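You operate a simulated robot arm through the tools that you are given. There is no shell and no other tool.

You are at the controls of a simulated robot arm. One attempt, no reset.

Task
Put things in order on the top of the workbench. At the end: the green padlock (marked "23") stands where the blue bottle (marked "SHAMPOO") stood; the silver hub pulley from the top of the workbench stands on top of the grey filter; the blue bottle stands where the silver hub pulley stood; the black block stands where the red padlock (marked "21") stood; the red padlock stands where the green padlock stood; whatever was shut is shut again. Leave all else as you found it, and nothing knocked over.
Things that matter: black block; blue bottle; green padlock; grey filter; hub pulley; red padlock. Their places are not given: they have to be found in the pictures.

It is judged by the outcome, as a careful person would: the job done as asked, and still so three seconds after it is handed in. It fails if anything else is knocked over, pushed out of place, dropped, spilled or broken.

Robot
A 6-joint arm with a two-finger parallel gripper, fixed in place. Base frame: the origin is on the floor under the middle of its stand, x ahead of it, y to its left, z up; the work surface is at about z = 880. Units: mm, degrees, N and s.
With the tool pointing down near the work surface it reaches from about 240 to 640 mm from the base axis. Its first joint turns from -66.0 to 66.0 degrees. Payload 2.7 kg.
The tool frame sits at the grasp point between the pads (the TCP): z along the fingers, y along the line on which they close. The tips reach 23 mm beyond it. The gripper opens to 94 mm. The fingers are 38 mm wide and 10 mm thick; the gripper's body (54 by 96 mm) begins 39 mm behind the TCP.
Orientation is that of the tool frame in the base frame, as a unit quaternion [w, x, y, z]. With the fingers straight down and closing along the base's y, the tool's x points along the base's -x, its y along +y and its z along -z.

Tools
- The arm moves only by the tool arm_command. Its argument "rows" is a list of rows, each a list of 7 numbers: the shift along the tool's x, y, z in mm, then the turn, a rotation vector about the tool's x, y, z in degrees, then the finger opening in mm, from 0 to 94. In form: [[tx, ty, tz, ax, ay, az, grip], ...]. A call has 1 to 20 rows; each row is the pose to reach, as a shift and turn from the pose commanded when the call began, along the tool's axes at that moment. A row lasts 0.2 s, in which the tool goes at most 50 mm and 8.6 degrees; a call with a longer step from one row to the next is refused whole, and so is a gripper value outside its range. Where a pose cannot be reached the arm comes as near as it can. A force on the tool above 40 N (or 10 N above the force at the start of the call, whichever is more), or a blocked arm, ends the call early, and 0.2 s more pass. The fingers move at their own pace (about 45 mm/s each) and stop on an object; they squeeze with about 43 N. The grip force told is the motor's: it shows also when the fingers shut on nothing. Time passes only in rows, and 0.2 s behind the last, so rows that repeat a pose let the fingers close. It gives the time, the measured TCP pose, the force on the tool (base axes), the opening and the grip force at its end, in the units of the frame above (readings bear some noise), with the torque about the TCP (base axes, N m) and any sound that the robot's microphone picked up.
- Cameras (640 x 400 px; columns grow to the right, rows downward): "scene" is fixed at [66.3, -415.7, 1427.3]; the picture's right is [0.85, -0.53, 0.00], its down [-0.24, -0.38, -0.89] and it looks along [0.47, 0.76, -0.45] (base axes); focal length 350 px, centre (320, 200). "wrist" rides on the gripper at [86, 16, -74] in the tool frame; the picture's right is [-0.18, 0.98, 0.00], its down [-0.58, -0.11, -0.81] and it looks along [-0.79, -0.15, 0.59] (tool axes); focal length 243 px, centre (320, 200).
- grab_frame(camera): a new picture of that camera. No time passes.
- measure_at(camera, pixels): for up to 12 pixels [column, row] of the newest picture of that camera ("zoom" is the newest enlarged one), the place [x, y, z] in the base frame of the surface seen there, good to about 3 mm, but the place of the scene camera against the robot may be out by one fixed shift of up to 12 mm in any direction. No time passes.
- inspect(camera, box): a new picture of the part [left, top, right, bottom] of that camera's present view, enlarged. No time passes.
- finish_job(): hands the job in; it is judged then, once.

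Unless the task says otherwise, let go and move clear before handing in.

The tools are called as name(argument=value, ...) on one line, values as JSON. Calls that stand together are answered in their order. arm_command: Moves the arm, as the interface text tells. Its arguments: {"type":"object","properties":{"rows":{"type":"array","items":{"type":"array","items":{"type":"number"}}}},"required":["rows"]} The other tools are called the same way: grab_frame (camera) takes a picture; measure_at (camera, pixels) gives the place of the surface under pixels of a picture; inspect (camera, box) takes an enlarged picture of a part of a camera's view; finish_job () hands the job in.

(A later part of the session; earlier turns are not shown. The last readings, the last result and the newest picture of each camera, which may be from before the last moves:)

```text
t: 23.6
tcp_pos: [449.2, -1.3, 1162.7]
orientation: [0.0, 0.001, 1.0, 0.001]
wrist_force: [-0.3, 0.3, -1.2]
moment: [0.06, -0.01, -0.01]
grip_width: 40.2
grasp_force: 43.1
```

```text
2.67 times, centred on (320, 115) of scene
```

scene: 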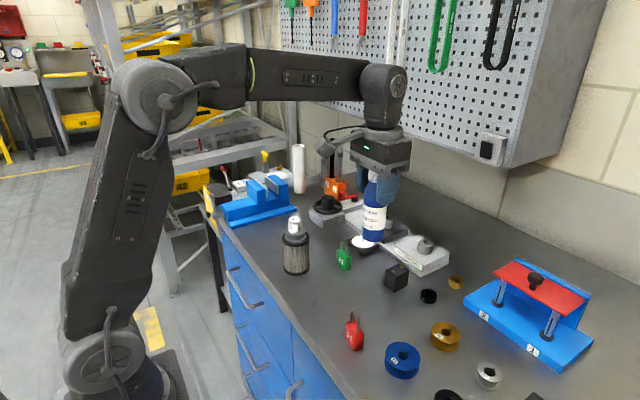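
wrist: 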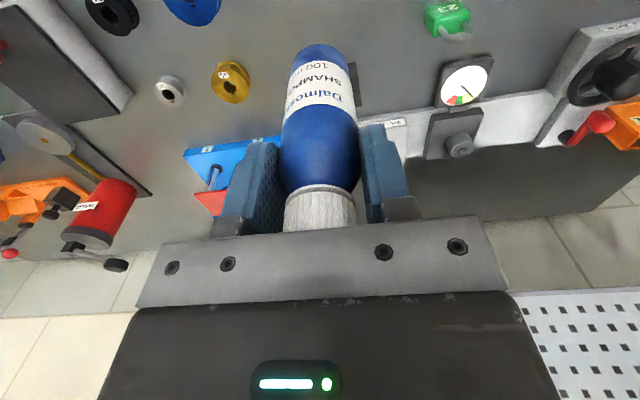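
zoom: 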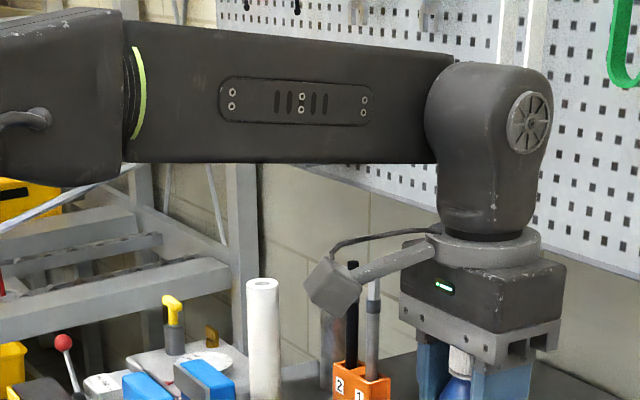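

Everything tall (tube near (603,566), drivers near (684,444)) is well away from the path. I'll carry the bottle straight along y to the pulley's old place, 40 mm above the pulley's top.

arm_command(rows=[[0, 15, -2, 0, 0, 0, 30], [0, 45, -4, 0, 0, 0, 30], [0, 82, -4, 0, 0, 0, 30], [0, 120, -4, 0, 0, 0, 30], [0, 160, -4, 0, 0, 0, 30], [0, 200, -4, 0, 0, 0, 30], [0, 238, -4, 0, 0, 0, 30], [0, 272, -4, 0, 0, 0, 30], [0, 298, -4, 0, 0, 0, 30], [0, 313, -4, 0, 0, 0, 30], [0.5, 319, -4, 0, 0, 0, 30], [0.5, 319, -4, 0, 0, 0, 30], [0.5, 319, -4, 0, 0, 0, 30]])

grab_frame(camera="wrist")

grab_frame(camera="scene")

```text
t: 26.4
tcp_pos: [450.0, 320.7, 1165.3]
orientation: [0.0, 0.0, 1.0, 0.001]
wrist_force: [0.0, 0.5, -2.0]
moment: [-0.02, -0.03, 0.03]
grip_width: 40.2
grasp_force: 42.8
```

```text
taken
```

wrist: 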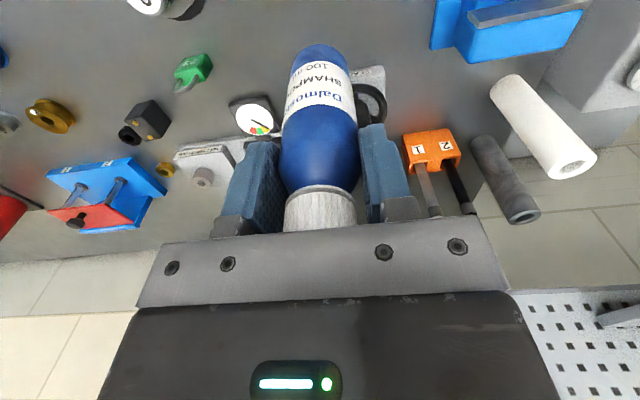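

```text
taken
```

scene: 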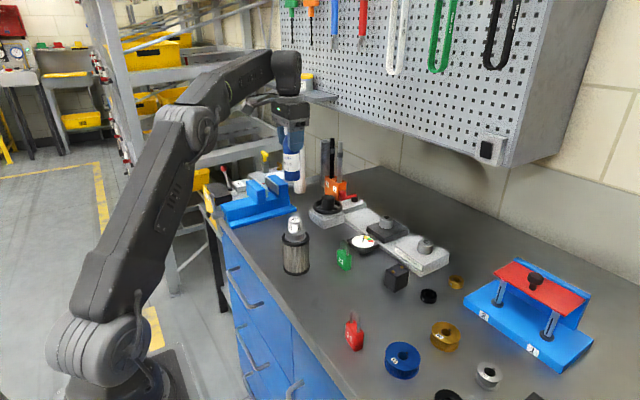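

The bottle is above the pulley's old spot at (450, 320.7), and the area below is clear. I'll lower 165 mm, leaving about 14 mm.

arm_command(rows=[[0, 0, 20, 0, 0, 0, 30], [0, 0, 48, 0, 0, 0, 30], [0, 0, 80, 0, 0, 0, 30], [0, 0, 110, 0, 0, 0, 30], [0, 0, 135, 0, 0, 0, 30], [0, 0, 153, 0, 0, 0, 30], [0, 0, 163, 0, 0, 0, 30], [0, 0, 165, 0, 0, 0, 30], [0, 0, 165, 0, 0, 0, 30]])

grab_frame(camera="wrist")

inspect(camera="scene", box=[230, 150, 390, 250])

```text
t: 28.4
tcp_pos: [449.6, 319.5, 1001.5]
orientation: [0.0, 0.001, 1.0, 0.0]
wrist_force: [0.5, 0.2, -1.1]
moment: [0.01, 0.02, -0.02]
grip_width: 40.4
grasp_force: 42.6
```

```text
taken
```

wrist: 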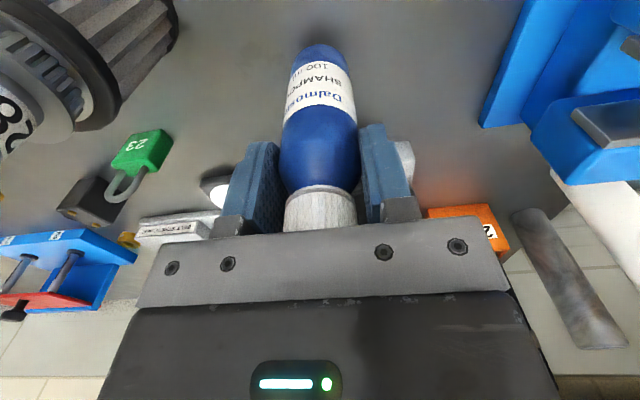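

```text
4.00 times, centred on (310, 200) of scene
```

zoom: 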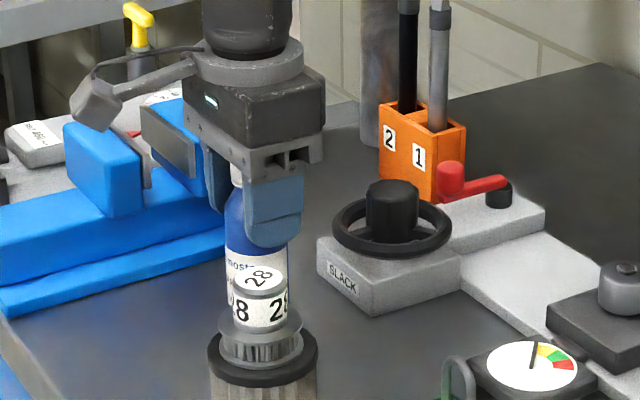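

Clear all round with about 14 mm to go. I'll lower 11 mm, then feel for the bench.

arm_command(rows=[[0, 0, 4, 0, 0, 0, 30], [0, 0, 8, 0, 0, 0, 30], [0, 0, 11, 0, 0, 0, 30], [0, 0, 11, 0, 0, 0, 30]])

```text
t: 29.4
tcp_pos: [449.5, 318.7, 989.2]
orientation: [0.0, 0.001, 1.0, -0.001]
wrist_force: [0.8, -0.9, -1.2]
moment: [0.0, 0.02, 0.01]
grip_width: 40.3
grasp_force: 43.4
```

arm_command(rows=[[0, 0, 1, 0, 0, 0, 30], [0, 0, 2, 0, 0, 0, 30], [0, 0, 2.5, 0, 0, 0, 30], [0, 0, 2.5, 0, 0, 0, 30]])

```text
t: 30.4
tcp_pos: [448.7, 320.5, 987.6]
orientation: [0.0, 0.0, 1.0, 0.0]
wrist_force: [0.0, 0.5, -1.3]
moment: [-0.01, -0.01, -0.03]
grip_width: 40.0
grasp_force: 43.5
```

Force z is still −1.3 N, so no bench contact yet. I'll continue down in 1 mm steps.

arm_command(rows=[[0, 0, 1, 0, 0, 0, 30], [0, 0, 1, 0, 0, 0, 30]])

arm_command(rows=[[0, 0, 0.7, 0, 0, 0, 30], [0, 0, 0.7, 0, 0, 0, 30]])

```text
t: 31.0
tcp_pos: [450.1, 319.9, 986.6]
orientation: [0.001, 0.0, 1.0, 0.0]
wrist_force: [-0.2, -0.6, -1.7]
moment: [0.0, -0.03, 0.01]
grip_width: 40.3
grasp_force: 42.8
```

```text
t: 31.6
tcp_pos: [449.6, 319.1, 986.9]
orientation: [0.001, 0.0, 1.0, 0.0]
wrist_force: [-0.2, 0.3, -0.9]
moment: [0.01, 0.02, 0.02]
grip_width: 40.4
grasp_force: 43.5
```

Force still shows only the bottle's weight. Another millimetre at a time.

arm_command(rows=[[0, 0, 0.8, 0, 0, 0, 30], [0, 0, 0.8, 0, 0, 0, 30]])

arm_command(rows=[[0, 0, 0.8, 0, 0, 0, 30], [0, 0, 0.8, 0, 0, 0, 30]])

```text
t: 32.2
tcp_pos: [449.0, 319.6, 985.8]
orientation: [0.0, 0.001, 1.0, 0.0]
wrist_force: [0.2, -0.3, -0.9]
moment: [0.02, -0.01, -0.01]
grip_width: 40.2
grasp_force: 42.9
```

```text
t: 32.8
tcp_pos: [449.0, 320.3, 985.5]
orientation: [0.001, 0.0, 1.0, 0.0]
wrist_force: [0.0, -1.1, 4.9]
moment: [-0.03, 0.1, 0.01]
grip_width: 40.1
grasp_force: 43.3
```

Contact: force z rose to +4.9 N, so the bottle stands on the bench. I'll open the fingers a little at a time.

arm_command(rows=[[0, 0, 0, 0, 0, 0, 44], [0, 0, 0, 0, 0, 0, 54], [0, 0, 0, 0, 0, 0, 66], [0, 0, 0, 0, 0, 0, 76], [0, 0, 0, 0, 0, 0, 76]])

grab_frame(camera="wrist")

inspect(camera="scene", box=[230, 150, 390, 250])

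```text
t: 34.0
tcp_pos: [448.6, 319.7, 984.9]
orientation: [0.0, 0.0, 1.0, 0.0]
wrist_force: [-0.3, 0.2, -0.7]
moment: [-0.03, 0.02, 0.01]
grip_width: 75.9
grasp_force: 0.0
```

```text
taken
```

wrist: 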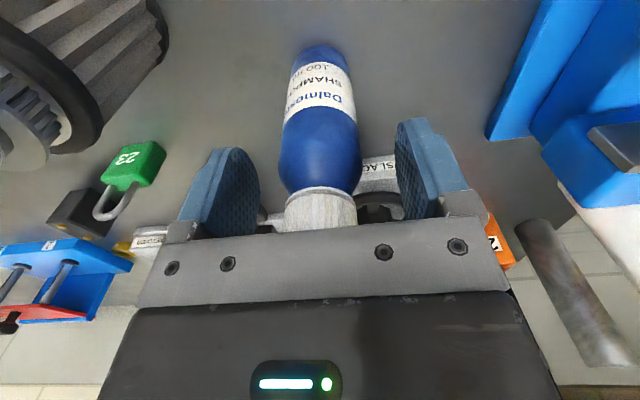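

```text
4.00 times, centred on (310, 200) of scene
```

zoom: 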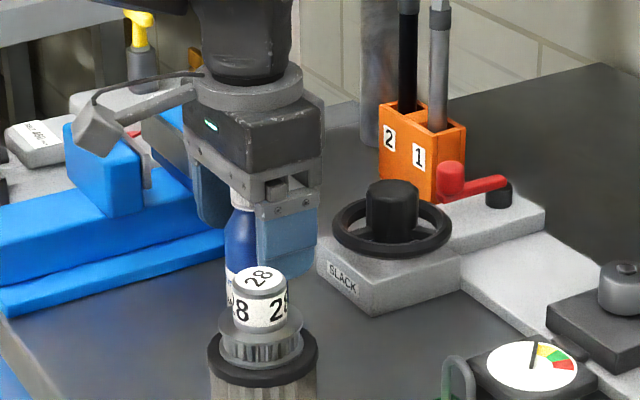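

The bottle stands free in the pulley's place. I'll rise clear of its cap and go to a pose that views the green padlock.

arm_command(rows=[[0, 0, -20, 0, 0, 0, 76], [0, 0, -55, 0, 0, 0, 90], [0, 0, -95, 0, 0, 0, 94], [0, 0, -130, 0, 0, 0, 94], [15, -32, -130, 0, 0, 0, 94], [33, -70, -130, 0, 0, 0, 94], [50, -106, -130, 0, 0, 0, 94], [67, -140, -130, 0, 0, 0, 94], [82, -172, -125, 0, 0, 0, 94], [90, -189.5, -110, 0, 0, 0, 94], [90, -189.5, -100, 0, 0, 0, 94], [90, -189.5, -100, 0, 0, 0, 94]])

grab_frame(camera="wrist")

inspect(camera="scene", box=[230, 150, 390, 250])

```text
t: 36.6
tcp_pos: [359.0, 129.7, 1083.3]
orientation: [0.0, 0.0, 1.0, 0.0]
wrist_force: [0.3, 0.2, 0.0]
moment: [-0.02, -0.01, 0.02]
grip_width: 93.9
grasp_force: 0.1
```

```text
taken
```

wrist: 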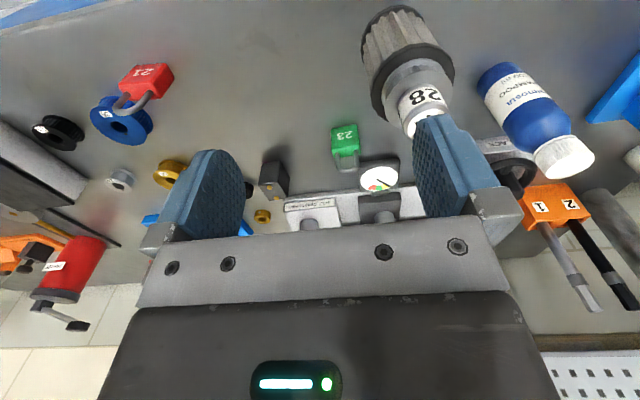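

```text
4.00 times, centred on (310, 200) of scene
```

zoom: 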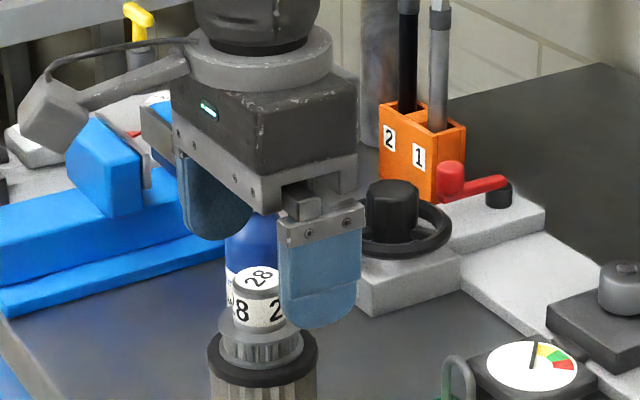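

The bottle and pulley both stand fine (wrist (535,120) and (410,90)). Now I'll study the green padlock at wrist (345,145).

inspect(camera="wrist", box=[305, 110, 401, 170])

measure_at(camera="zoom", pixels=[[260, 150], [180, 110], [345, 95], [190, 205], [350, 190], [270, 215], [270, 240], [230, 300], [300, 300], [340, 270], [345, 360], [420, 440]])

inspect(camera="scene", box=[312, 230, 392, 280])

```text
6.67 times, centred on (353, 140) of wrist
```

zoom: 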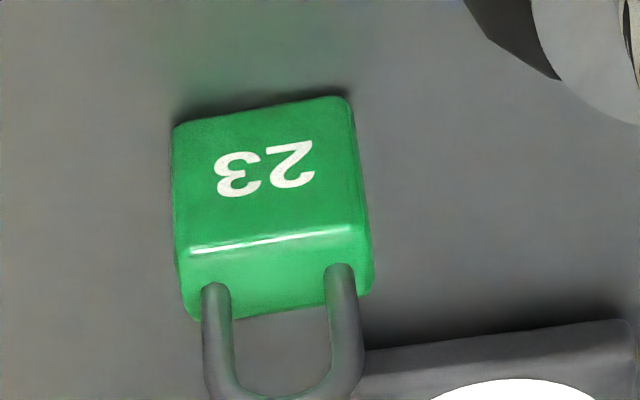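

```text
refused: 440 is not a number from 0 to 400
```

```text
8.00 times, centred on (352, 255) of scene
```

zoom: 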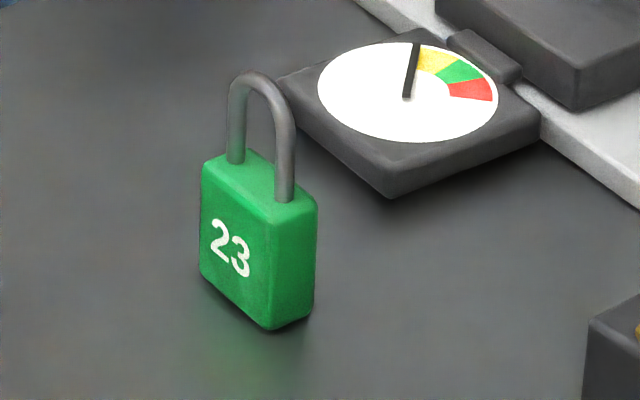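

I'll switch to the wrist zoom again and measure the padlock's body corners, shackle and the nearby dial.

inspect(camera="wrist", box=[305, 120, 401, 180])

measure_at(camera="zoom", pixels=[[180, 60], [345, 40], [192, 185], [355, 165], [195, 230], [350, 220], [270, 200], [265, 240], [215, 260], [345, 240], [280, 330], [500, 275]])

measure_at(camera="wrist", pixels=[[346, 166], [346, 171], [358, 175], [362, 165], [380, 160], [398, 158], [400, 180], [365, 190], [345, 155], [333, 128], [357, 125], [345, 118]])

```text
6.67 times, centred on (353, 150) of wrist
```

zoom: 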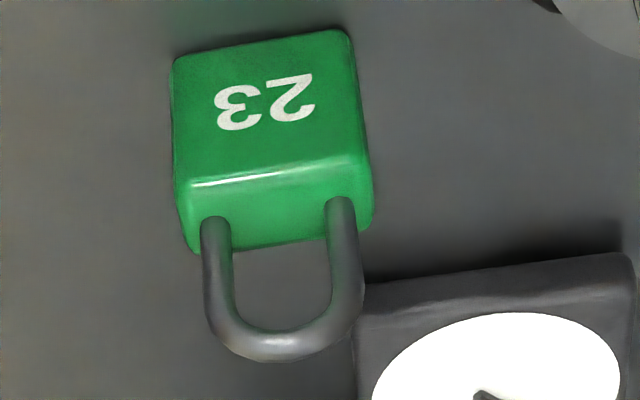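

```text
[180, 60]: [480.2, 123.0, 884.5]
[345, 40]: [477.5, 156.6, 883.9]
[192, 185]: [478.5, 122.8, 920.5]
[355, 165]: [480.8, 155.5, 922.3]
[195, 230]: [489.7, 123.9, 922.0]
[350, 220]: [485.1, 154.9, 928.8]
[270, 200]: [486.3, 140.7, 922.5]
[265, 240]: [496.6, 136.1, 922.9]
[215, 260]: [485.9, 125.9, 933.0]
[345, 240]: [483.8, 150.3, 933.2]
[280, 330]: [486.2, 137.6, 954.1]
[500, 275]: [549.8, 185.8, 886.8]
```

```text
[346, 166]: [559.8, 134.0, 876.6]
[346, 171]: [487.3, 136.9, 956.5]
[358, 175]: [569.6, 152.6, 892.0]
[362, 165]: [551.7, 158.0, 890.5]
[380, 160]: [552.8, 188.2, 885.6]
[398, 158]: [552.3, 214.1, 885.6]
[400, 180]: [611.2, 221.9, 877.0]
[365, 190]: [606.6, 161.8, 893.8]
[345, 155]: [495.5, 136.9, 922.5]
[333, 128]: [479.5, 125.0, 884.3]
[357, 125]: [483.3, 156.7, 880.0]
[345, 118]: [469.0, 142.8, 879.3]
```

The green padlock's body is about 35 × 18 × 42 mm centred near (488.5, 139.5), shackle top z 957. With the present yaw the wrist camera would pass only ~8 mm from the pulley on the filter, so I'll turn the tool 90° (camera toward −y) while moving to (488, 30).

arm_command(rows=[[-11.6, -9.1, 0, 0, 0, -8.2, 94], [-23.3, -18.2, 0, 0, 0, -16.4, 94], [-34.9, -27.3, 0, 0, 0, -24.5, 94], [-46.5, -36.4, 0, 0, 0, -32.7, 94], [-58.2, -45.5, 2, 0, 0, -40.9, 94], [-69.8, -54.5, 4, 0, 0, -49.1, 94], [-81.5, -63.6, 7, 0, 0, -57.3, 94], [-93.1, -72.7, 10, 0, 0, -65.5, 94], [-104.7, -81.8, 12, 0, 0, -73.6, 94], [-116.4, -90.9, 14, 0, 0, -81.8, 94], [-128, -100, 15.7, 0, 0, -90, 94], [-128, -100, 15.7, 0, 0, -90, 94], [-128, -100, 15.7, 0, 0, -90, 94]])

grab_frame(camera="wrist")

grab_frame(camera="scene")

```text
t: 39.4
tcp_pos: [488.3, 28.9, 1069.6]
orientation: [0.0, -0.707, 0.707, -0.001]
wrist_force: [0.6, -0.2, 0.0]
moment: [0.0, -0.02, -0.01]
grip_width: 94.3
grasp_force: 0.0
```

```text
taken
```

wrist: 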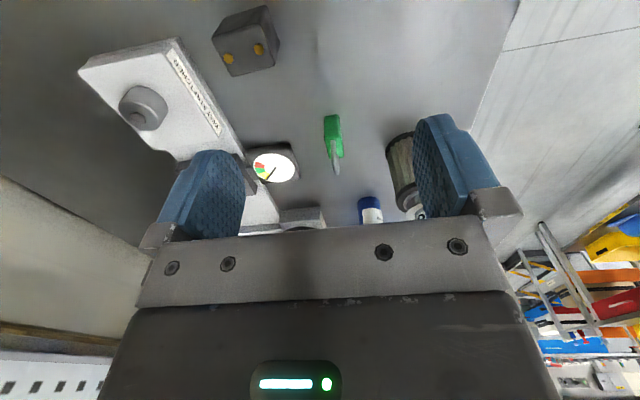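

```text
taken
```

scene: 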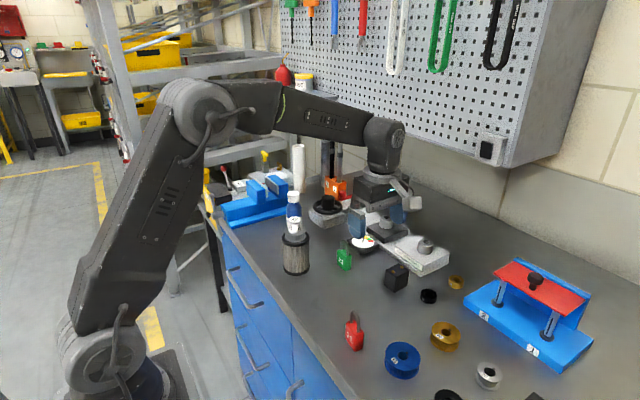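

The turn worked (orientation [0,−0.707,0.707,0]). The green padlock is at wrist (333,140) seen from its side; I'll measure it from here.

inspect(camera="wrist", box=[285, 105, 381, 165])

inspect(camera="wrist", box=[285, 125, 381, 185])

measure_at(camera="wrist", pixels=[[333, 117], [326, 117], [340, 117], [326, 138], [342, 136], [334, 130], [334, 148], [329, 152], [342, 150], [336, 172], [336, 160], [334, 143]])

```text
6.67 times, centred on (333, 135) of wrist
```

zoom: 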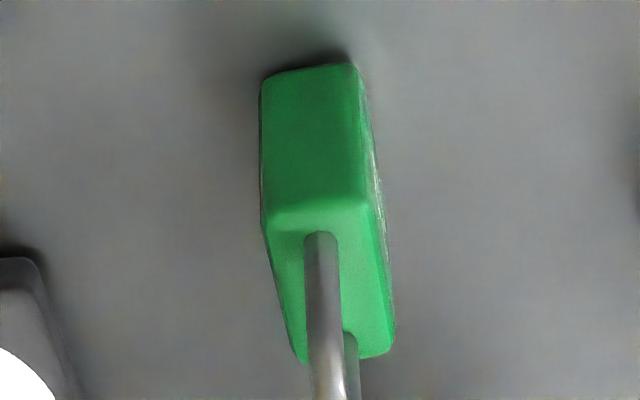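

```text
6.67 times, centred on (333, 155) of wrist
```

zoom: 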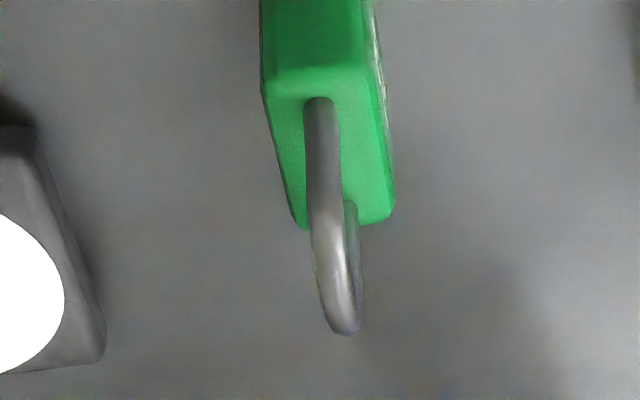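

```text
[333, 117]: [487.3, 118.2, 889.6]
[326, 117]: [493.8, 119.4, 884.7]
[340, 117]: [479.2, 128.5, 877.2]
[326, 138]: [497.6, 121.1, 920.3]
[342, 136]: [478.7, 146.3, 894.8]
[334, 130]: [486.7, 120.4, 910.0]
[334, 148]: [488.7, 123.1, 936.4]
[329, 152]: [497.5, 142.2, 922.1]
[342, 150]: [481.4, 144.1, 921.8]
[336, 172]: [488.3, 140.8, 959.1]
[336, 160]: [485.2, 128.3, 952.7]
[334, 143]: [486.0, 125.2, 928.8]
```

From the side the padlock spans x 479–498, y ~120–157, shackle top z 959: centre about (488, 139). I'll move above it at z ≈ 1005.

arm_command(rows=[[-30, 0, 0, 0, 0, 0, 94], [-65, 0, 10, 0, 0, 0, 94], [-95, 0, 30, 0, 0, 0, 94], [-109.5, 0, 50, 0, 0, 0, 94], [-109.5, 0, 62, 0, 0, 0, 94], [-109.5, 0, 65, 0, 0, 0, 94], [-109.5, 0, 65, 0, 0, 0, 94]])

grab_frame(camera="wrist")

inspect(camera="scene", box=[270, 170, 430, 270])

```text
t: 41.0
tcp_pos: [489.3, 139.1, 1002.1]
orientation: [0.0, 0.707, -0.707, 0.001]
wrist_force: [-1.3, 0.1, -0.3]
moment: [0.0, 0.03, -0.02]
grip_width: 93.8
grasp_force: 0.0
```

```text
taken
```

wrist: 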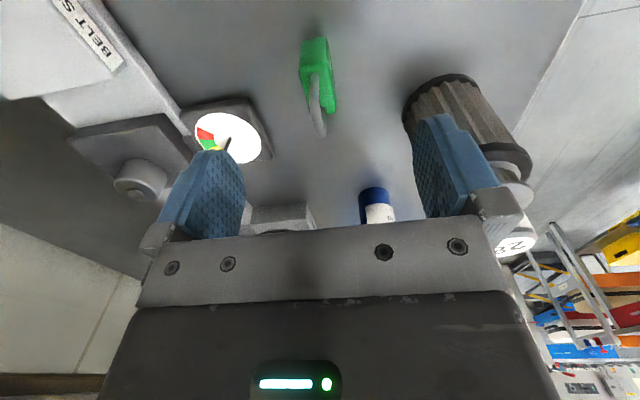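

```text
4.00 times, centred on (350, 220) of scene
```

zoom: 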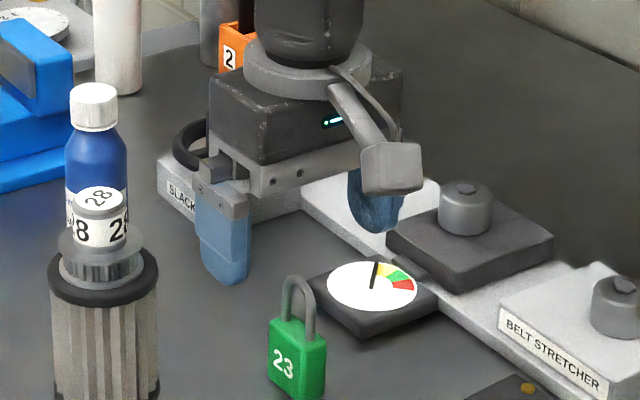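

The padlock sits at wrist (317,85) right below the open fingers. I'll measure its position once more from here, then narrow the fingers to keep clear of the dial before descending.

inspect(camera="wrist", box=[270, 30, 366, 90])

inspect(camera="wrist", box=[254, 60, 382, 140])

measure_at(camera="wrist", pixels=[[302, 75], [332, 75], [313, 70], [315, 60], [304, 85], [334, 100], [309, 112], [320, 130], [318, 100], [332, 90], [302, 60], [316, 79]])

```text
6.67 times, centred on (318, 60) of wrist
```

zoom: 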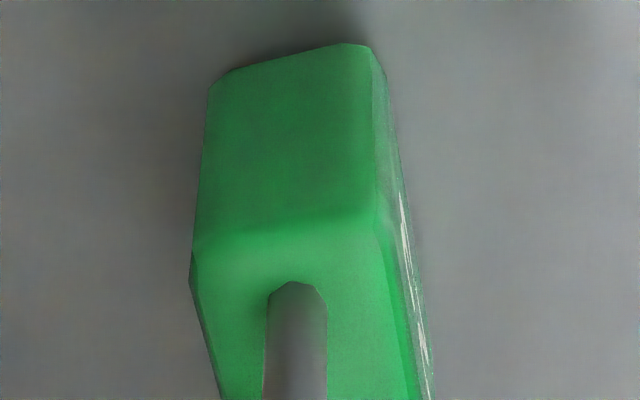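

```text
5.00 times, centred on (318, 100) of wrist
```

zoom: 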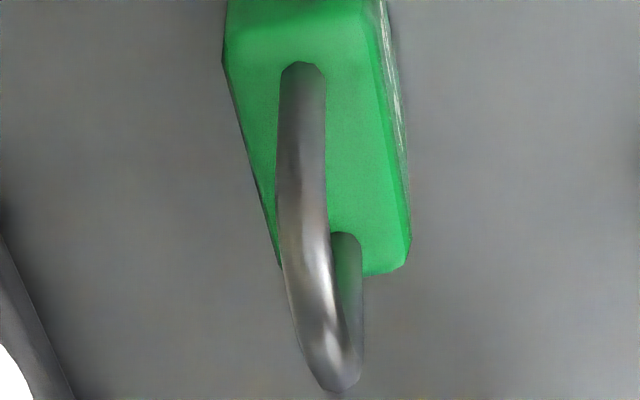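

```text
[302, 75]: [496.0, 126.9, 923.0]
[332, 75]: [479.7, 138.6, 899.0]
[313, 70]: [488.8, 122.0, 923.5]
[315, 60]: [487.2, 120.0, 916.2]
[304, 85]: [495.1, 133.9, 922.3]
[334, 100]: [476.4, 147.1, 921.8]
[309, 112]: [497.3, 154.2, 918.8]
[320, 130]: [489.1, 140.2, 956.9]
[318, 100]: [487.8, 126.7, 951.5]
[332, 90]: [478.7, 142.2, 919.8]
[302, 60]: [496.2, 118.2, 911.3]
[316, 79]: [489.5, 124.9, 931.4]
```

Centre reads (487.5, 138.5–140), within about 1 mm of the TCP. I'll narrow to 60 mm and descend 77 mm, keeping the palm above the shackle.

arm_command(rows=[[0, 0.8, 0, 0, 0, 0, 76], [0, 0.8, 10, 0, 0, 0, 62], [0, 0.8, 30, 0, 0, 0, 60], [0, 0.8, 52, 0, 0, 0, 60], [0, 0.8, 68, 0, 0, 0, 60], [0, 0.8, 75, 0, 0, 0, 60], [0, 0.8, 77, 0, 0, 0, 60], [0, 0.8, 77, 0, 0, 0, 60]])

grab_frame(camera="wrist")

inspect(camera="scene", box=[290, 190, 418, 270])

```text
t: 42.8
tcp_pos: [486.3, 140.2, 926.2]
orientation: [0.0, 0.707, -0.707, 0.0]
wrist_force: [-0.3, 0.6, -0.8]
moment: [0.0, 0.0, -0.02]
grip_width: 59.8
grasp_force: 0.1
```

```text
taken
```

wrist: 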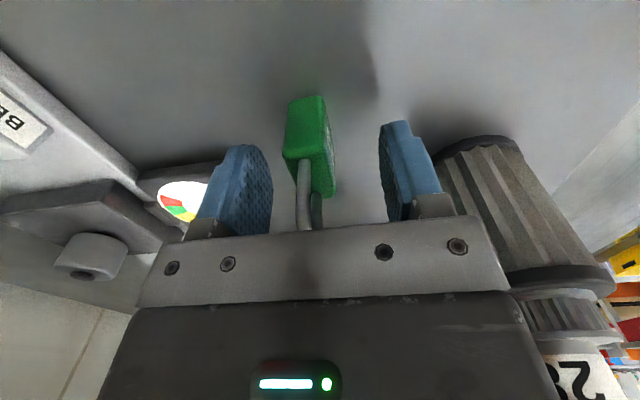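

```text
5.00 times, centred on (354, 230) of scene
```

zoom: 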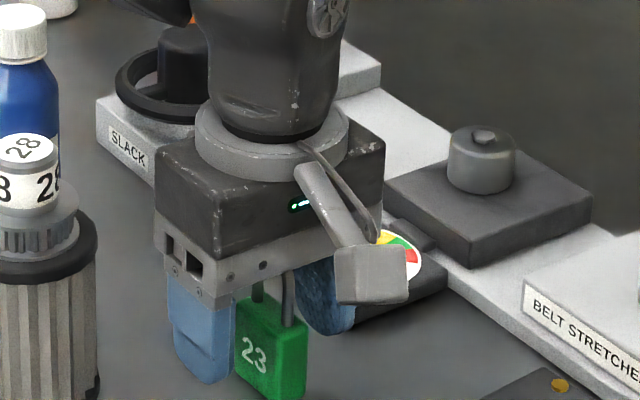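

No contact so far, but the padlock looks slightly nearer the left (+x) finger. I'll measure it and the finger pads before closing.

inspect(camera="wrist", box=[230, 80, 422, 200])

measure_at(camera="wrist", pixels=[[287, 150], [290, 125], [325, 150], [323, 110], [333, 180], [305, 150], [312, 162], [270, 180], [382, 150], [384, 180], [303, 180], [316, 200]])

```text
3.33 times, centred on (326, 140) of wrist
```

zoom: 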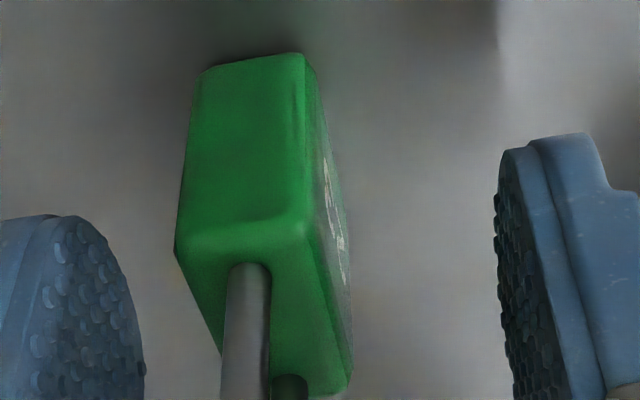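

```text
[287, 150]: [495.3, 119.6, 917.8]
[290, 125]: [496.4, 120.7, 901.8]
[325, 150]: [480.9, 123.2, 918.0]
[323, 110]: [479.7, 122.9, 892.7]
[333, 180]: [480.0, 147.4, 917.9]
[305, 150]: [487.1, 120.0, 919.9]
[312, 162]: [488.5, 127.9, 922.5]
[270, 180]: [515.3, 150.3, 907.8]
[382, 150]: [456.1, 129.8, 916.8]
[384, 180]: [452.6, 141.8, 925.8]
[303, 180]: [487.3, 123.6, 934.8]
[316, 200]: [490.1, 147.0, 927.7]
```

Pads sit at x ≈ 515 and 455 (middle 485.5) while the padlock's middle is 488. I'll shift 2 mm toward +x and close.

arm_command(rows=[[0, -2.2, 0, 0, 0, 0, 60], [0, -2.2, 0, 0, 0, 0, 50], [0, -2.2, 0, 0, 0, 0, 40], [0, -2.2, 0, 0, 0, 0, 30], [0, -2.2, 0, 0, 0, 0, 20], [0, -2.2, 0, 0, 0, 0, 10], [0, -2.2, 0, 0, 0, 0, 10]])

grab_frame(camera="wrist")

```text
t: 44.4
tcp_pos: [486.9, 140.2, 927.4]
orientation: [0.0, 0.707, -0.707, 0.0]
wrist_force: [0.2, -0.2, 0.8]
moment: [-0.02, 0.01, 0.0]
grip_width: 19.4
grasp_force: 42.9
```

```text
taken
```

wrist: 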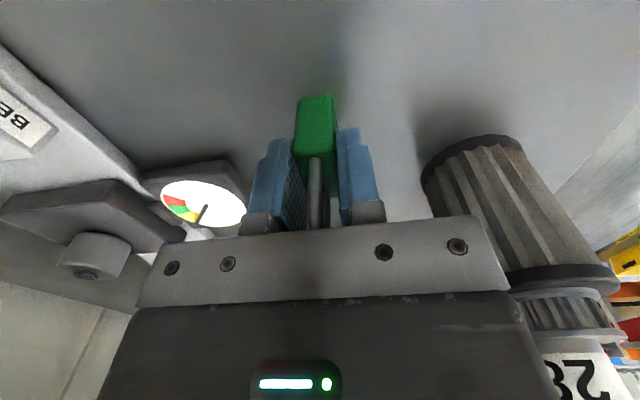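

The padlock is held at 19.4 mm with 42.9 N. I'll lift it 95 mm and carry it over the bottle's old place at (448.5, 1).

arm_command(rows=[[0, 0, -6, 0, 0, 0, 10], [0, 0, -30, 0, 0, 0, 10], [0, 0, -65, 0, 0, 0, 10], [0, 0, -95, 0, 0, 0, 10], [25, 7, -95, 0, 0, 0, 10], [60, 17, -95, 0, 0, 0, 10], [95, 27, -95, 0, 0, 0, 10], [125, 36, -95, 0, 0, 0, 10], [138.5, 39.9, -95, 0, 0, 0, 10], [138.5, 39.9, -95, 0, 0, 0, 10], [138.5, 39.9, -95, 0, 0, 0, 10]])

grab_frame(camera="wrist")

grab_frame(camera="scene")

```text
t: 46.8
tcp_pos: [448.1, 1.8, 1021.3]
orientation: [0.0, -0.707, 0.707, 0.0]
wrist_force: [0.2, 0.2, -0.7]
moment: [-0.03, -0.01, 0.0]
grip_width: 19.1
grasp_force: 43.0
```

```text
taken
```

wrist: 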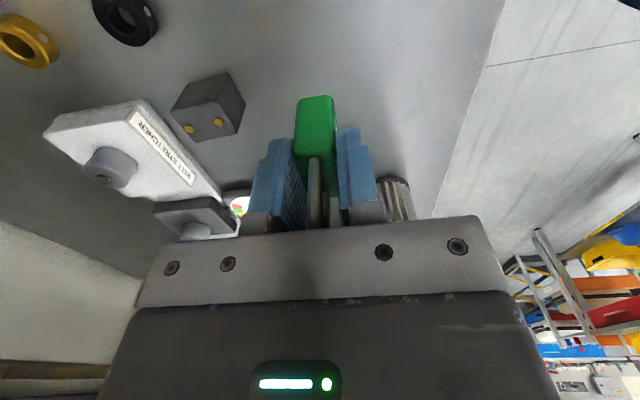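

```text
taken
```

scene: 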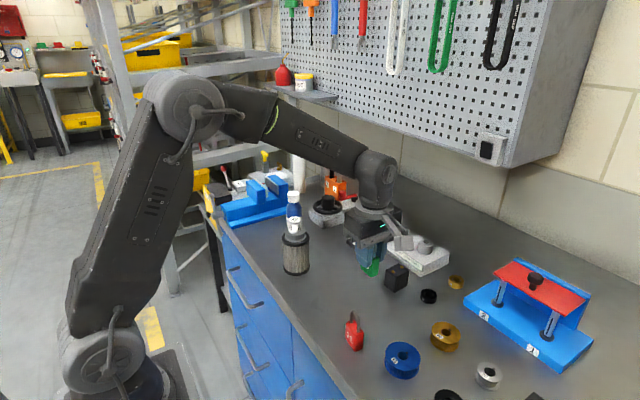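

The padlock hangs over the empty spot at (448, 1.8). I'll lower 84 mm, leaving about 11 mm.

arm_command(rows=[[0, 0, 20, 0, 0, 0, 10], [0, 0, 45, 0, 0, 0, 10], [0, 0, 66, 0, 0, 0, 10], [0, 0, 80, 0, 0, 0, 10], [0, 0, 84, 0, 0, 0, 10], [0, 0, 88, 0, 0, 0, 10], [0, 0, 90, 0, 0, 0, 10], [0, 0, 90, 0, 0, 0, 10]])

inspect(camera="scene", box=[310, 220, 438, 300])

grab_frame(camera="wrist")

```text
t: 48.6
tcp_pos: [448.6, 1.4, 932.5]
orientation: [0.0, 0.707, -0.707, 0.0]
wrist_force: [0.5, 0.1, -1.1]
moment: [-0.03, 0.02, -0.01]
grip_width: 19.3
grasp_force: 42.5
```

```text
5.00 times, centred on (374, 260) of scene
```

zoom: 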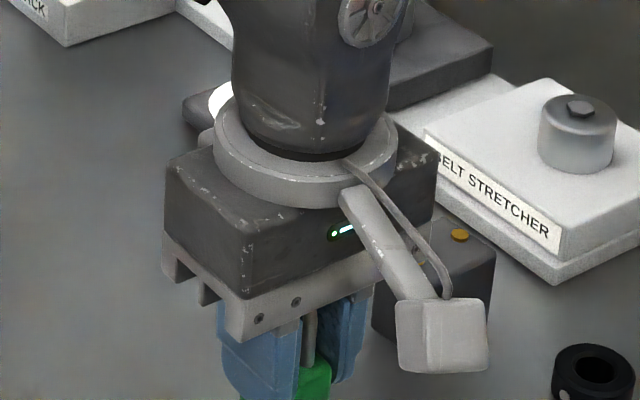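

```text
taken
```

wrist: 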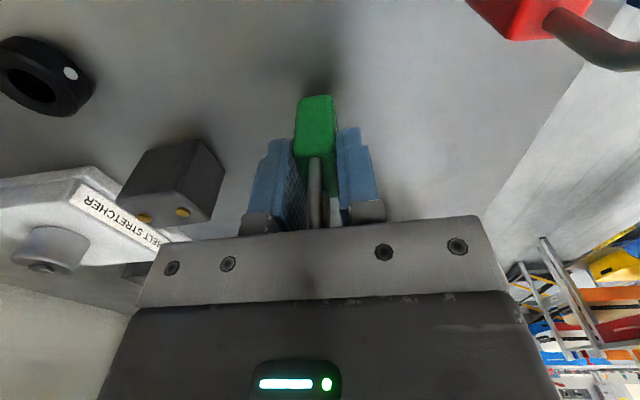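

The padlock is a few millimetres above the bench. I'll feel for contact in small steps.

arm_command(rows=[[0, 0, 1.5, 0, 0, 0, 10], [0, 0, 3, 0, 0, 0, 10], [0, 0, 3, 0, 0, 0, 10]])

arm_command(rows=[[0, 0, 1, 0, 0, 0, 10], [0, 0, 1, 0, 0, 0, 10]])

arm_command(rows=[[0, 0, 0.8, 0, 0, 0, 10], [0, 0, 0.8, 0, 0, 0, 10]])

```text
t: 49.4
tcp_pos: [447.9, 0.9, 929.3]
orientation: [0.0, 0.707, -0.707, 0.0]
wrist_force: [-0.2, -0.2, -0.7]
moment: [0.01, -0.01, -0.01]
grip_width: 19.3
grasp_force: 42.9
```

```text
t: 50.0
tcp_pos: [449.1, 1.9, 928.1]
orientation: [0.0, 0.707, -0.707, 0.0]
wrist_force: [0.9, -0.3, -0.8]
moment: [-0.01, 0.0, -0.02]
grip_width: 19.5
grasp_force: 43.3
```

```text
t: 50.6
tcp_pos: [448.7, 2.6, 927.4]
orientation: [-0.001, -0.707, 0.708, 0.0]
wrist_force: [-0.4, 0.7, -1.3]
moment: [-0.02, 0.03, 0.01]
grip_width: 19.2
grasp_force: 42.9
```

No contact yet (force z −1.3 N). I'll go on in 0.8 mm steps.

arm_command(rows=[[0, 0, 0.8, 0, 0, 0, 10], [0, 0, 0.8, 0, 0, 0, 10]])

arm_command(rows=[[0, 0, 0.8, 0, 0, 0, 10], [0, 0, 0.8, 0, 0, 0, 10]])

```text
t: 51.2
tcp_pos: [446.7, 2.7, 927.4]
orientation: [0.0, -0.707, 0.707, 0.0]
wrist_force: [-0.7, -0.1, -1.4]
moment: [-0.04, 0.0, 0.0]
grip_width: 19.4
grasp_force: 43.0
```

```text
t: 51.8
tcp_pos: [448.9, 2.4, 926.1]
orientation: [0.0, -0.707, 0.708, -0.001]
wrist_force: [-0.6, 1.9, 5.7]
moment: [0.05, 0.06, -0.02]
grip_width: 19.3
grasp_force: 43.0
```

Contact (force z +5.7 N). I'll open the fingers gently to 58 mm and look.

arm_command(rows=[[0, 0, 0, 0, 0, 0, 22], [0, 0, 0, 0, 0, 0, 32], [0, 0, 0, 0, 0, 0, 46], [0, 0, 0, 0, 0, 0, 58], [0, 0, 0, 0, 0, 0, 58]])

grab_frame(camera="wrist")

measure_at(camera="wrist", pixels=[[300, 120], [330, 120], [315, 120], [298, 150], [332, 150], [315, 160], [315, 175]])

```text
t: 53.0
tcp_pos: [448.0, 1.0, 925.1]
orientation: [0.0, -0.707, 0.708, 0.0]
wrist_force: [-0.7, 0.7, -0.6]
moment: [0.03, 0.01, -0.01]
grip_width: 58.2
grasp_force: 0.0
```

```text
taken
```

wrist: 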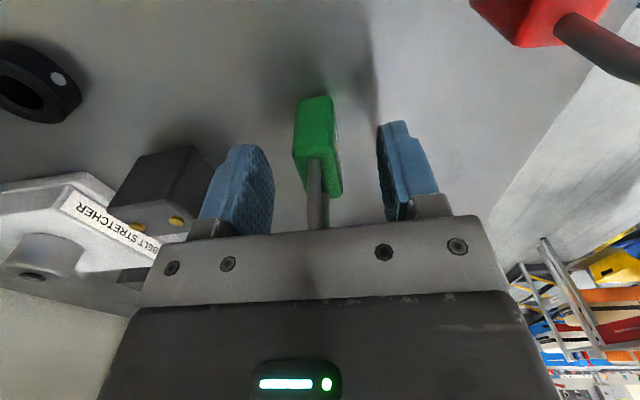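

```text
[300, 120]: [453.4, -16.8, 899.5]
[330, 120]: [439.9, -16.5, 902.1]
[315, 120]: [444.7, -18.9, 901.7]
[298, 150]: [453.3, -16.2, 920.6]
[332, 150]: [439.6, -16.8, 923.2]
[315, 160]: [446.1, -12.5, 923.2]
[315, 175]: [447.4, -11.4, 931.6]
```

The green padlock stands free in the bottle's old place (x ≈ 447.5, near face y ≈ −17.5). I'll rise and go to a pose viewing the red padlock with the same tool yaw.

arm_command(rows=[[0, 0, -15, 0, 0, 0, 58], [0, 0, -50, 0, 0, 0, 70], [0, 0, -85, 0, 0, 0, 80], [0, 0, -115, 0, 0, 0, 90], [32, 18, -115, 0, 0, 0, 94], [72, 40, -115, 0, 0, 0, 94], [112, 62, -115, 0, 0, 0, 94], [145, 80, -115, 0, 0, 0, 94], [161, 89.5, -115, 0, 0, 0, 94], [161, 89.5, -115, 0, 0, 0, 94], [161, 89.5, -115, 0, 0, 0, 94]])

grab_frame(camera="wrist")

grab_frame(camera="scene")

```text
t: 55.4
tcp_pos: [360.7, -158.2, 1038.7]
orientation: [0.0, 0.707, -0.707, 0.0]
wrist_force: [-0.1, 0.2, 0.4]
moment: [0.01, -0.02, -0.02]
grip_width: 94.1
grasp_force: 0.1
```

```text
taken
```

wrist: 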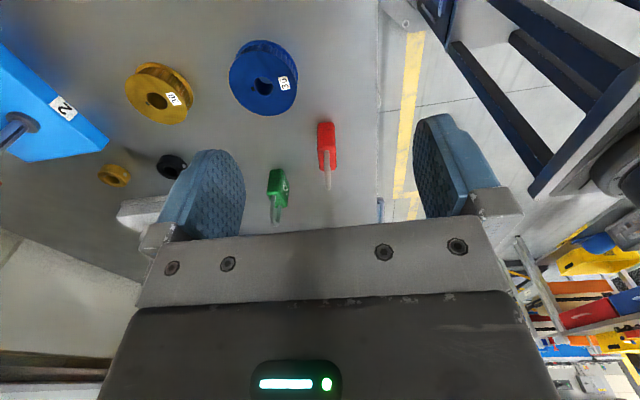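

```text
taken
```

scene: 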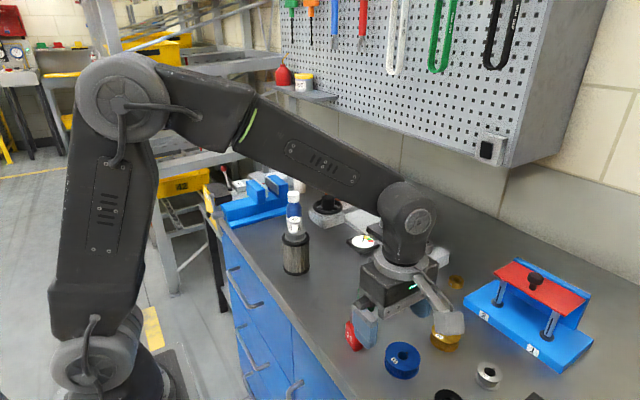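

inspect(camera="wrist", box=[280, 110, 376, 170])

inspect(camera="wrist", box=[280, 135, 376, 195])

measure_at(camera="wrist", pixels=[[326, 130], [319, 130], [334, 130], [319, 145], [335, 145], [326, 125], [327, 155], [327, 165], [327, 185], [322, 168], [334, 168], [321, 155]])

```text
6.67 times, centred on (328, 140) of wrist
```

zoom: 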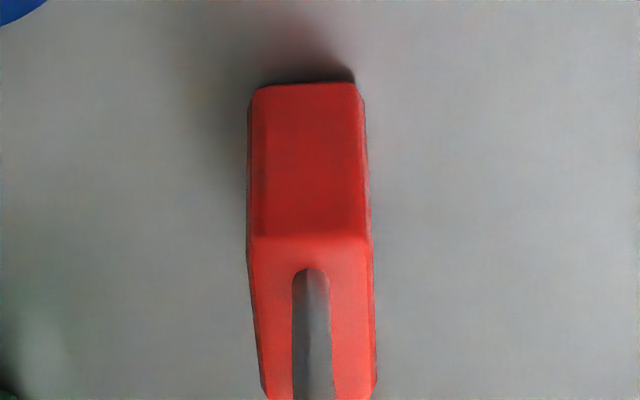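

```text
6.67 times, centred on (328, 165) of wrist
```

zoom: 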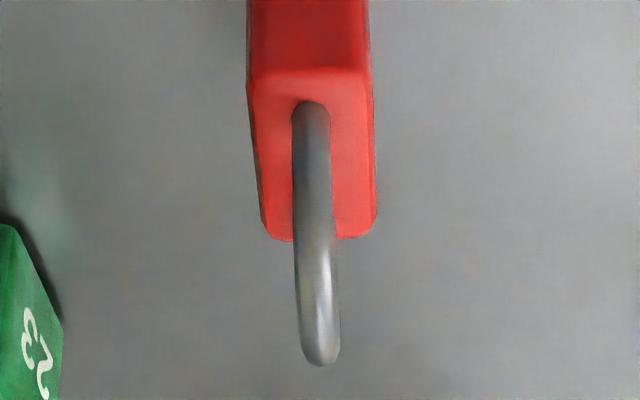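

```text
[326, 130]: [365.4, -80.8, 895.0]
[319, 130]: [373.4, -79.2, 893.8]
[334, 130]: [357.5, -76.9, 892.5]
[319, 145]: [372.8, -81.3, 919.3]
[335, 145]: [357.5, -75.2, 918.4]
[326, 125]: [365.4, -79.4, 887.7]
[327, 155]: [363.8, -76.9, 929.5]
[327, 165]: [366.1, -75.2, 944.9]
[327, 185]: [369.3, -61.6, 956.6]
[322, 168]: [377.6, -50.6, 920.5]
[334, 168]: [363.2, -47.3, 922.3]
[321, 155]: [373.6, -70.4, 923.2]
```

The red padlock's near face runs from (373,−79) to (357.5,−77), so it is turned about −8° and its centre is near (368, −62.5), shackle top z 957. I'll move above it with the tool turned to match.

arm_command(rows=[[-25, -2, 0, 0, 0, 2, 94], [-55, -4, 0, 0, 0, 5, 94], [-82, -6, 12, 0, 0, 8, 94], [-97, -7.5, 28, 0, 0, 8, 94], [-97, -7.5, 36, 0, 0, 8, 94], [-97, -7.5, 36, 0, 0, 8, 94], [-97, -7.5, 36, 0, 0, 8, 94]])

grab_frame(camera="wrist")

inspect(camera="wrist", box=[254, 30, 382, 110])

```text
t: 57.0
tcp_pos: [366.2, -62.6, 1005.0]
orientation: [0.0, -0.656, 0.755, 0.0]
wrist_force: [0.4, -0.5, 0.2]
moment: [-0.02, -0.02, 0.04]
grip_width: 94.2
grasp_force: 0.0
```

```text
taken
```

wrist: 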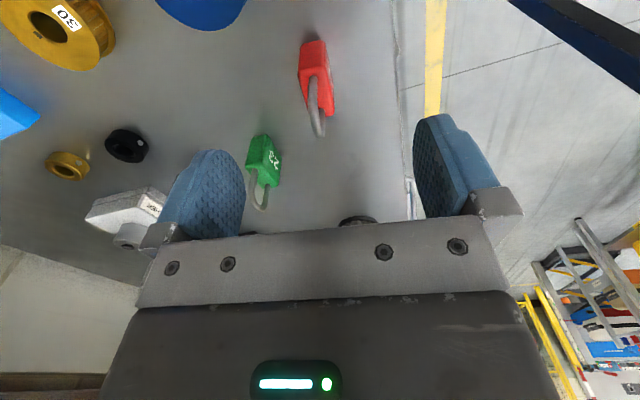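

```text
5.00 times, centred on (318, 70) of wrist
```

zoom: 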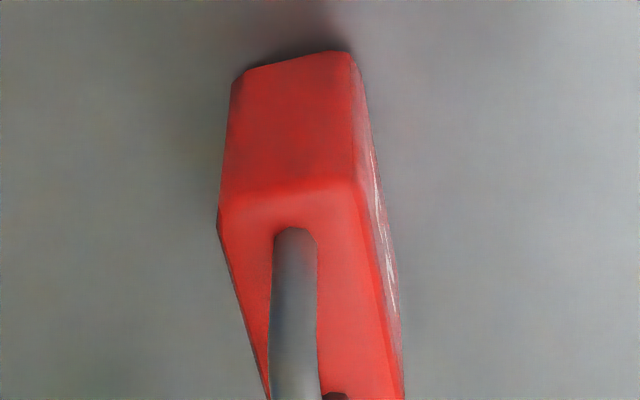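

The padlock now looks square to the tool, like the green one did. I'll re-measure its position before descending.

measure_at(camera="wrist", pixels=[[303, 60], [322, 58], [312, 65], [300, 75], [330, 85], [325, 75], [311, 73], [318, 125], [318, 133], [308, 105], [333, 105], [328, 100]])

```text
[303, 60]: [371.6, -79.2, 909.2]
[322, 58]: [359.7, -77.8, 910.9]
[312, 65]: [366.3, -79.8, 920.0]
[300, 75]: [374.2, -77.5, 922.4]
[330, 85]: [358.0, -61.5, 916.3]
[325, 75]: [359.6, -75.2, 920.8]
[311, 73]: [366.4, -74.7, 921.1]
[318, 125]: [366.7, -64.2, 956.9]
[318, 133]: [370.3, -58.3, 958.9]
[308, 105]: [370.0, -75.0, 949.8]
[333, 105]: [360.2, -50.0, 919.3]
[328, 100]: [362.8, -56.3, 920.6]
```

Centre reads about (368, −62), shackle top z 958. I'll shift 1.2 mm toward +x, narrow the fingers to 60 mm and descend.

arm_command(rows=[[0, -1.2, 0, 0, 0, 0, 76], [0, -1.2, 10, 0, 0, 0, 62], [0, -1.2, 32, 0, 0, 0, 60], [0, -1.2, 54, 0, 0, 0, 60], [0, -1.2, 70, 0, 0, 0, 60], [0, -1.2, 77, 0, 0, 0, 60], [0, -1.2, 78.5, 0, 0, 0, 60], [0, -1.2, 78.5, 0, 0, 0, 60]])

grab_frame(camera="wrist")

measure_at(camera="wrist", pixels=[[290, 150], [325, 150], [308, 140], [270, 180], [382, 150], [384, 180], [333, 185], [312, 170]])

```text
t: 58.8
tcp_pos: [367.0, -63.6, 925.6]
orientation: [0.001, -0.656, 0.755, 0.0]
wrist_force: [-0.3, 0.4, -0.7]
moment: [-0.01, 0.0, -0.01]
grip_width: 59.9
grasp_force: 0.0
```

```text
taken
```

wrist: 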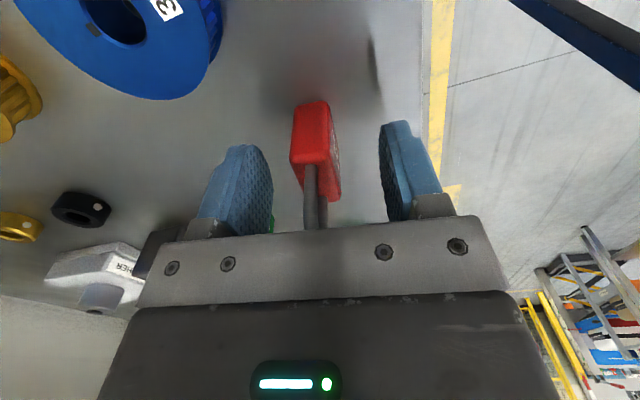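

```text
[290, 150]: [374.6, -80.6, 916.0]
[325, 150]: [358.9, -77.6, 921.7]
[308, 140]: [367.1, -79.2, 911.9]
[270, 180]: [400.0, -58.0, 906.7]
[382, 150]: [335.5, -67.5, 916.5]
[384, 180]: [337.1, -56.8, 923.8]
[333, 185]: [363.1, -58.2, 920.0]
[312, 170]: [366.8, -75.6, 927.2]
```

The pads (x ≈ 400 and 337) are centred on the padlock (x ≈ 368.5) with no force. Closing now.

arm_command(rows=[[0, 0, 0, 0, 0, 0, 50], [0, 0, 0, 0, 0, 0, 40], [0, 0, 0, 0, 0, 0, 30], [0, 0, 0, 0, 0, 0, 20], [0, 0, 0, 0, 0, 0, 10], [0, 0, 0, 0, 0, 0, 10]])

grab_frame(camera="wrist")

```text
t: 60.2
tcp_pos: [367.8, -63.0, 925.8]
orientation: [0.0, -0.656, 0.754, 0.0]
wrist_force: [0.4, -0.1, 0.7]
moment: [0.0, 0.05, 0.03]
grip_width: 19.2
grasp_force: 42.7
```

```text
taken
```

wrist: 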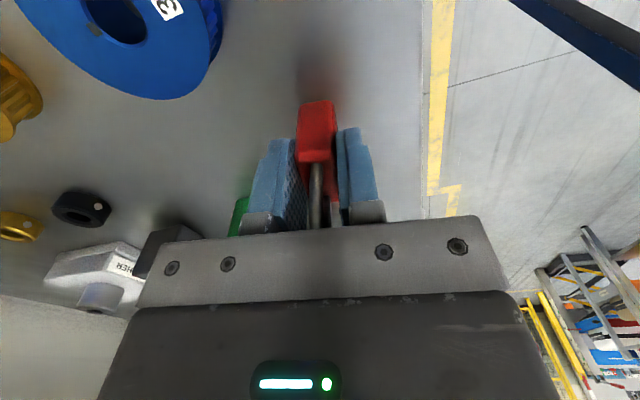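

The red padlock is held at 19.2 mm with 42.7 N. I'll lift 110 mm and carry it to above the green padlock's old place, turning back 8° so it faces as the green one did.

arm_command(rows=[[0, 0, -6, 0, 0, 0, 10], [0, 0, -30, 0, 0, 0, 10], [0, 0, -65, 0, 0, 0, 10], [0, 0, -95, 0, 0, 0, 10], [-20, -8.4, -110, 0, 0, 0, 10], [-53, -22.3, -110, 0, 0, -2, 10], [-90, -38, -110, 0, 0, -4, 10], [-127, -53.5, -110, 0, 0, -6, 10], [-164, -69, -110, 0, 0, -8, 10], [-195, -82, -110, 0, 0, -8, 10], [-212, -89.4, -110, 0, 0, -8, 10], [-216.1, -91.1, -110, 0, 0, -8, 10], [-216.1, -91.1, -110, 0, 0, -8, 10]])

grab_frame(camera="wrist")

grab_frame(camera="scene")

```text
t: 63.0
tcp_pos: [490.9, 138.4, 1036.5]
orientation: [0.001, 0.707, -0.707, 0.0]
wrist_force: [0.0, 0.2, -1.4]
moment: [-0.05, 0.03, 0.0]
grip_width: 19.2
grasp_force: 42.8
```

```text
taken
```

wrist: 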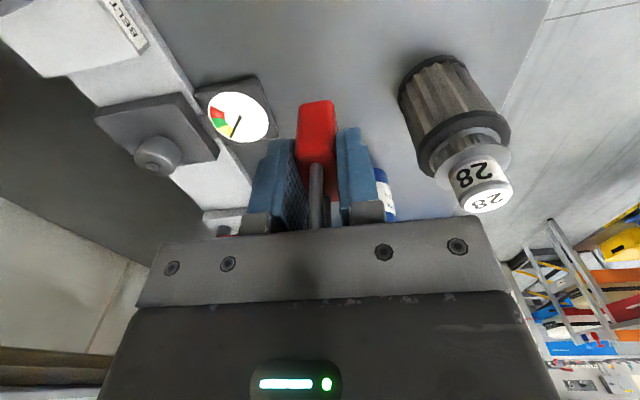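

```text
taken
```

scene: 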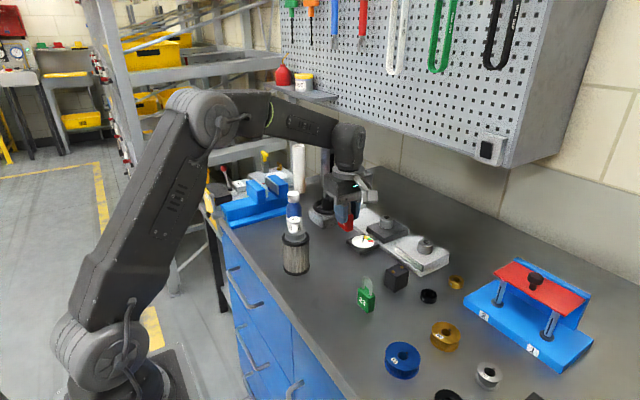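

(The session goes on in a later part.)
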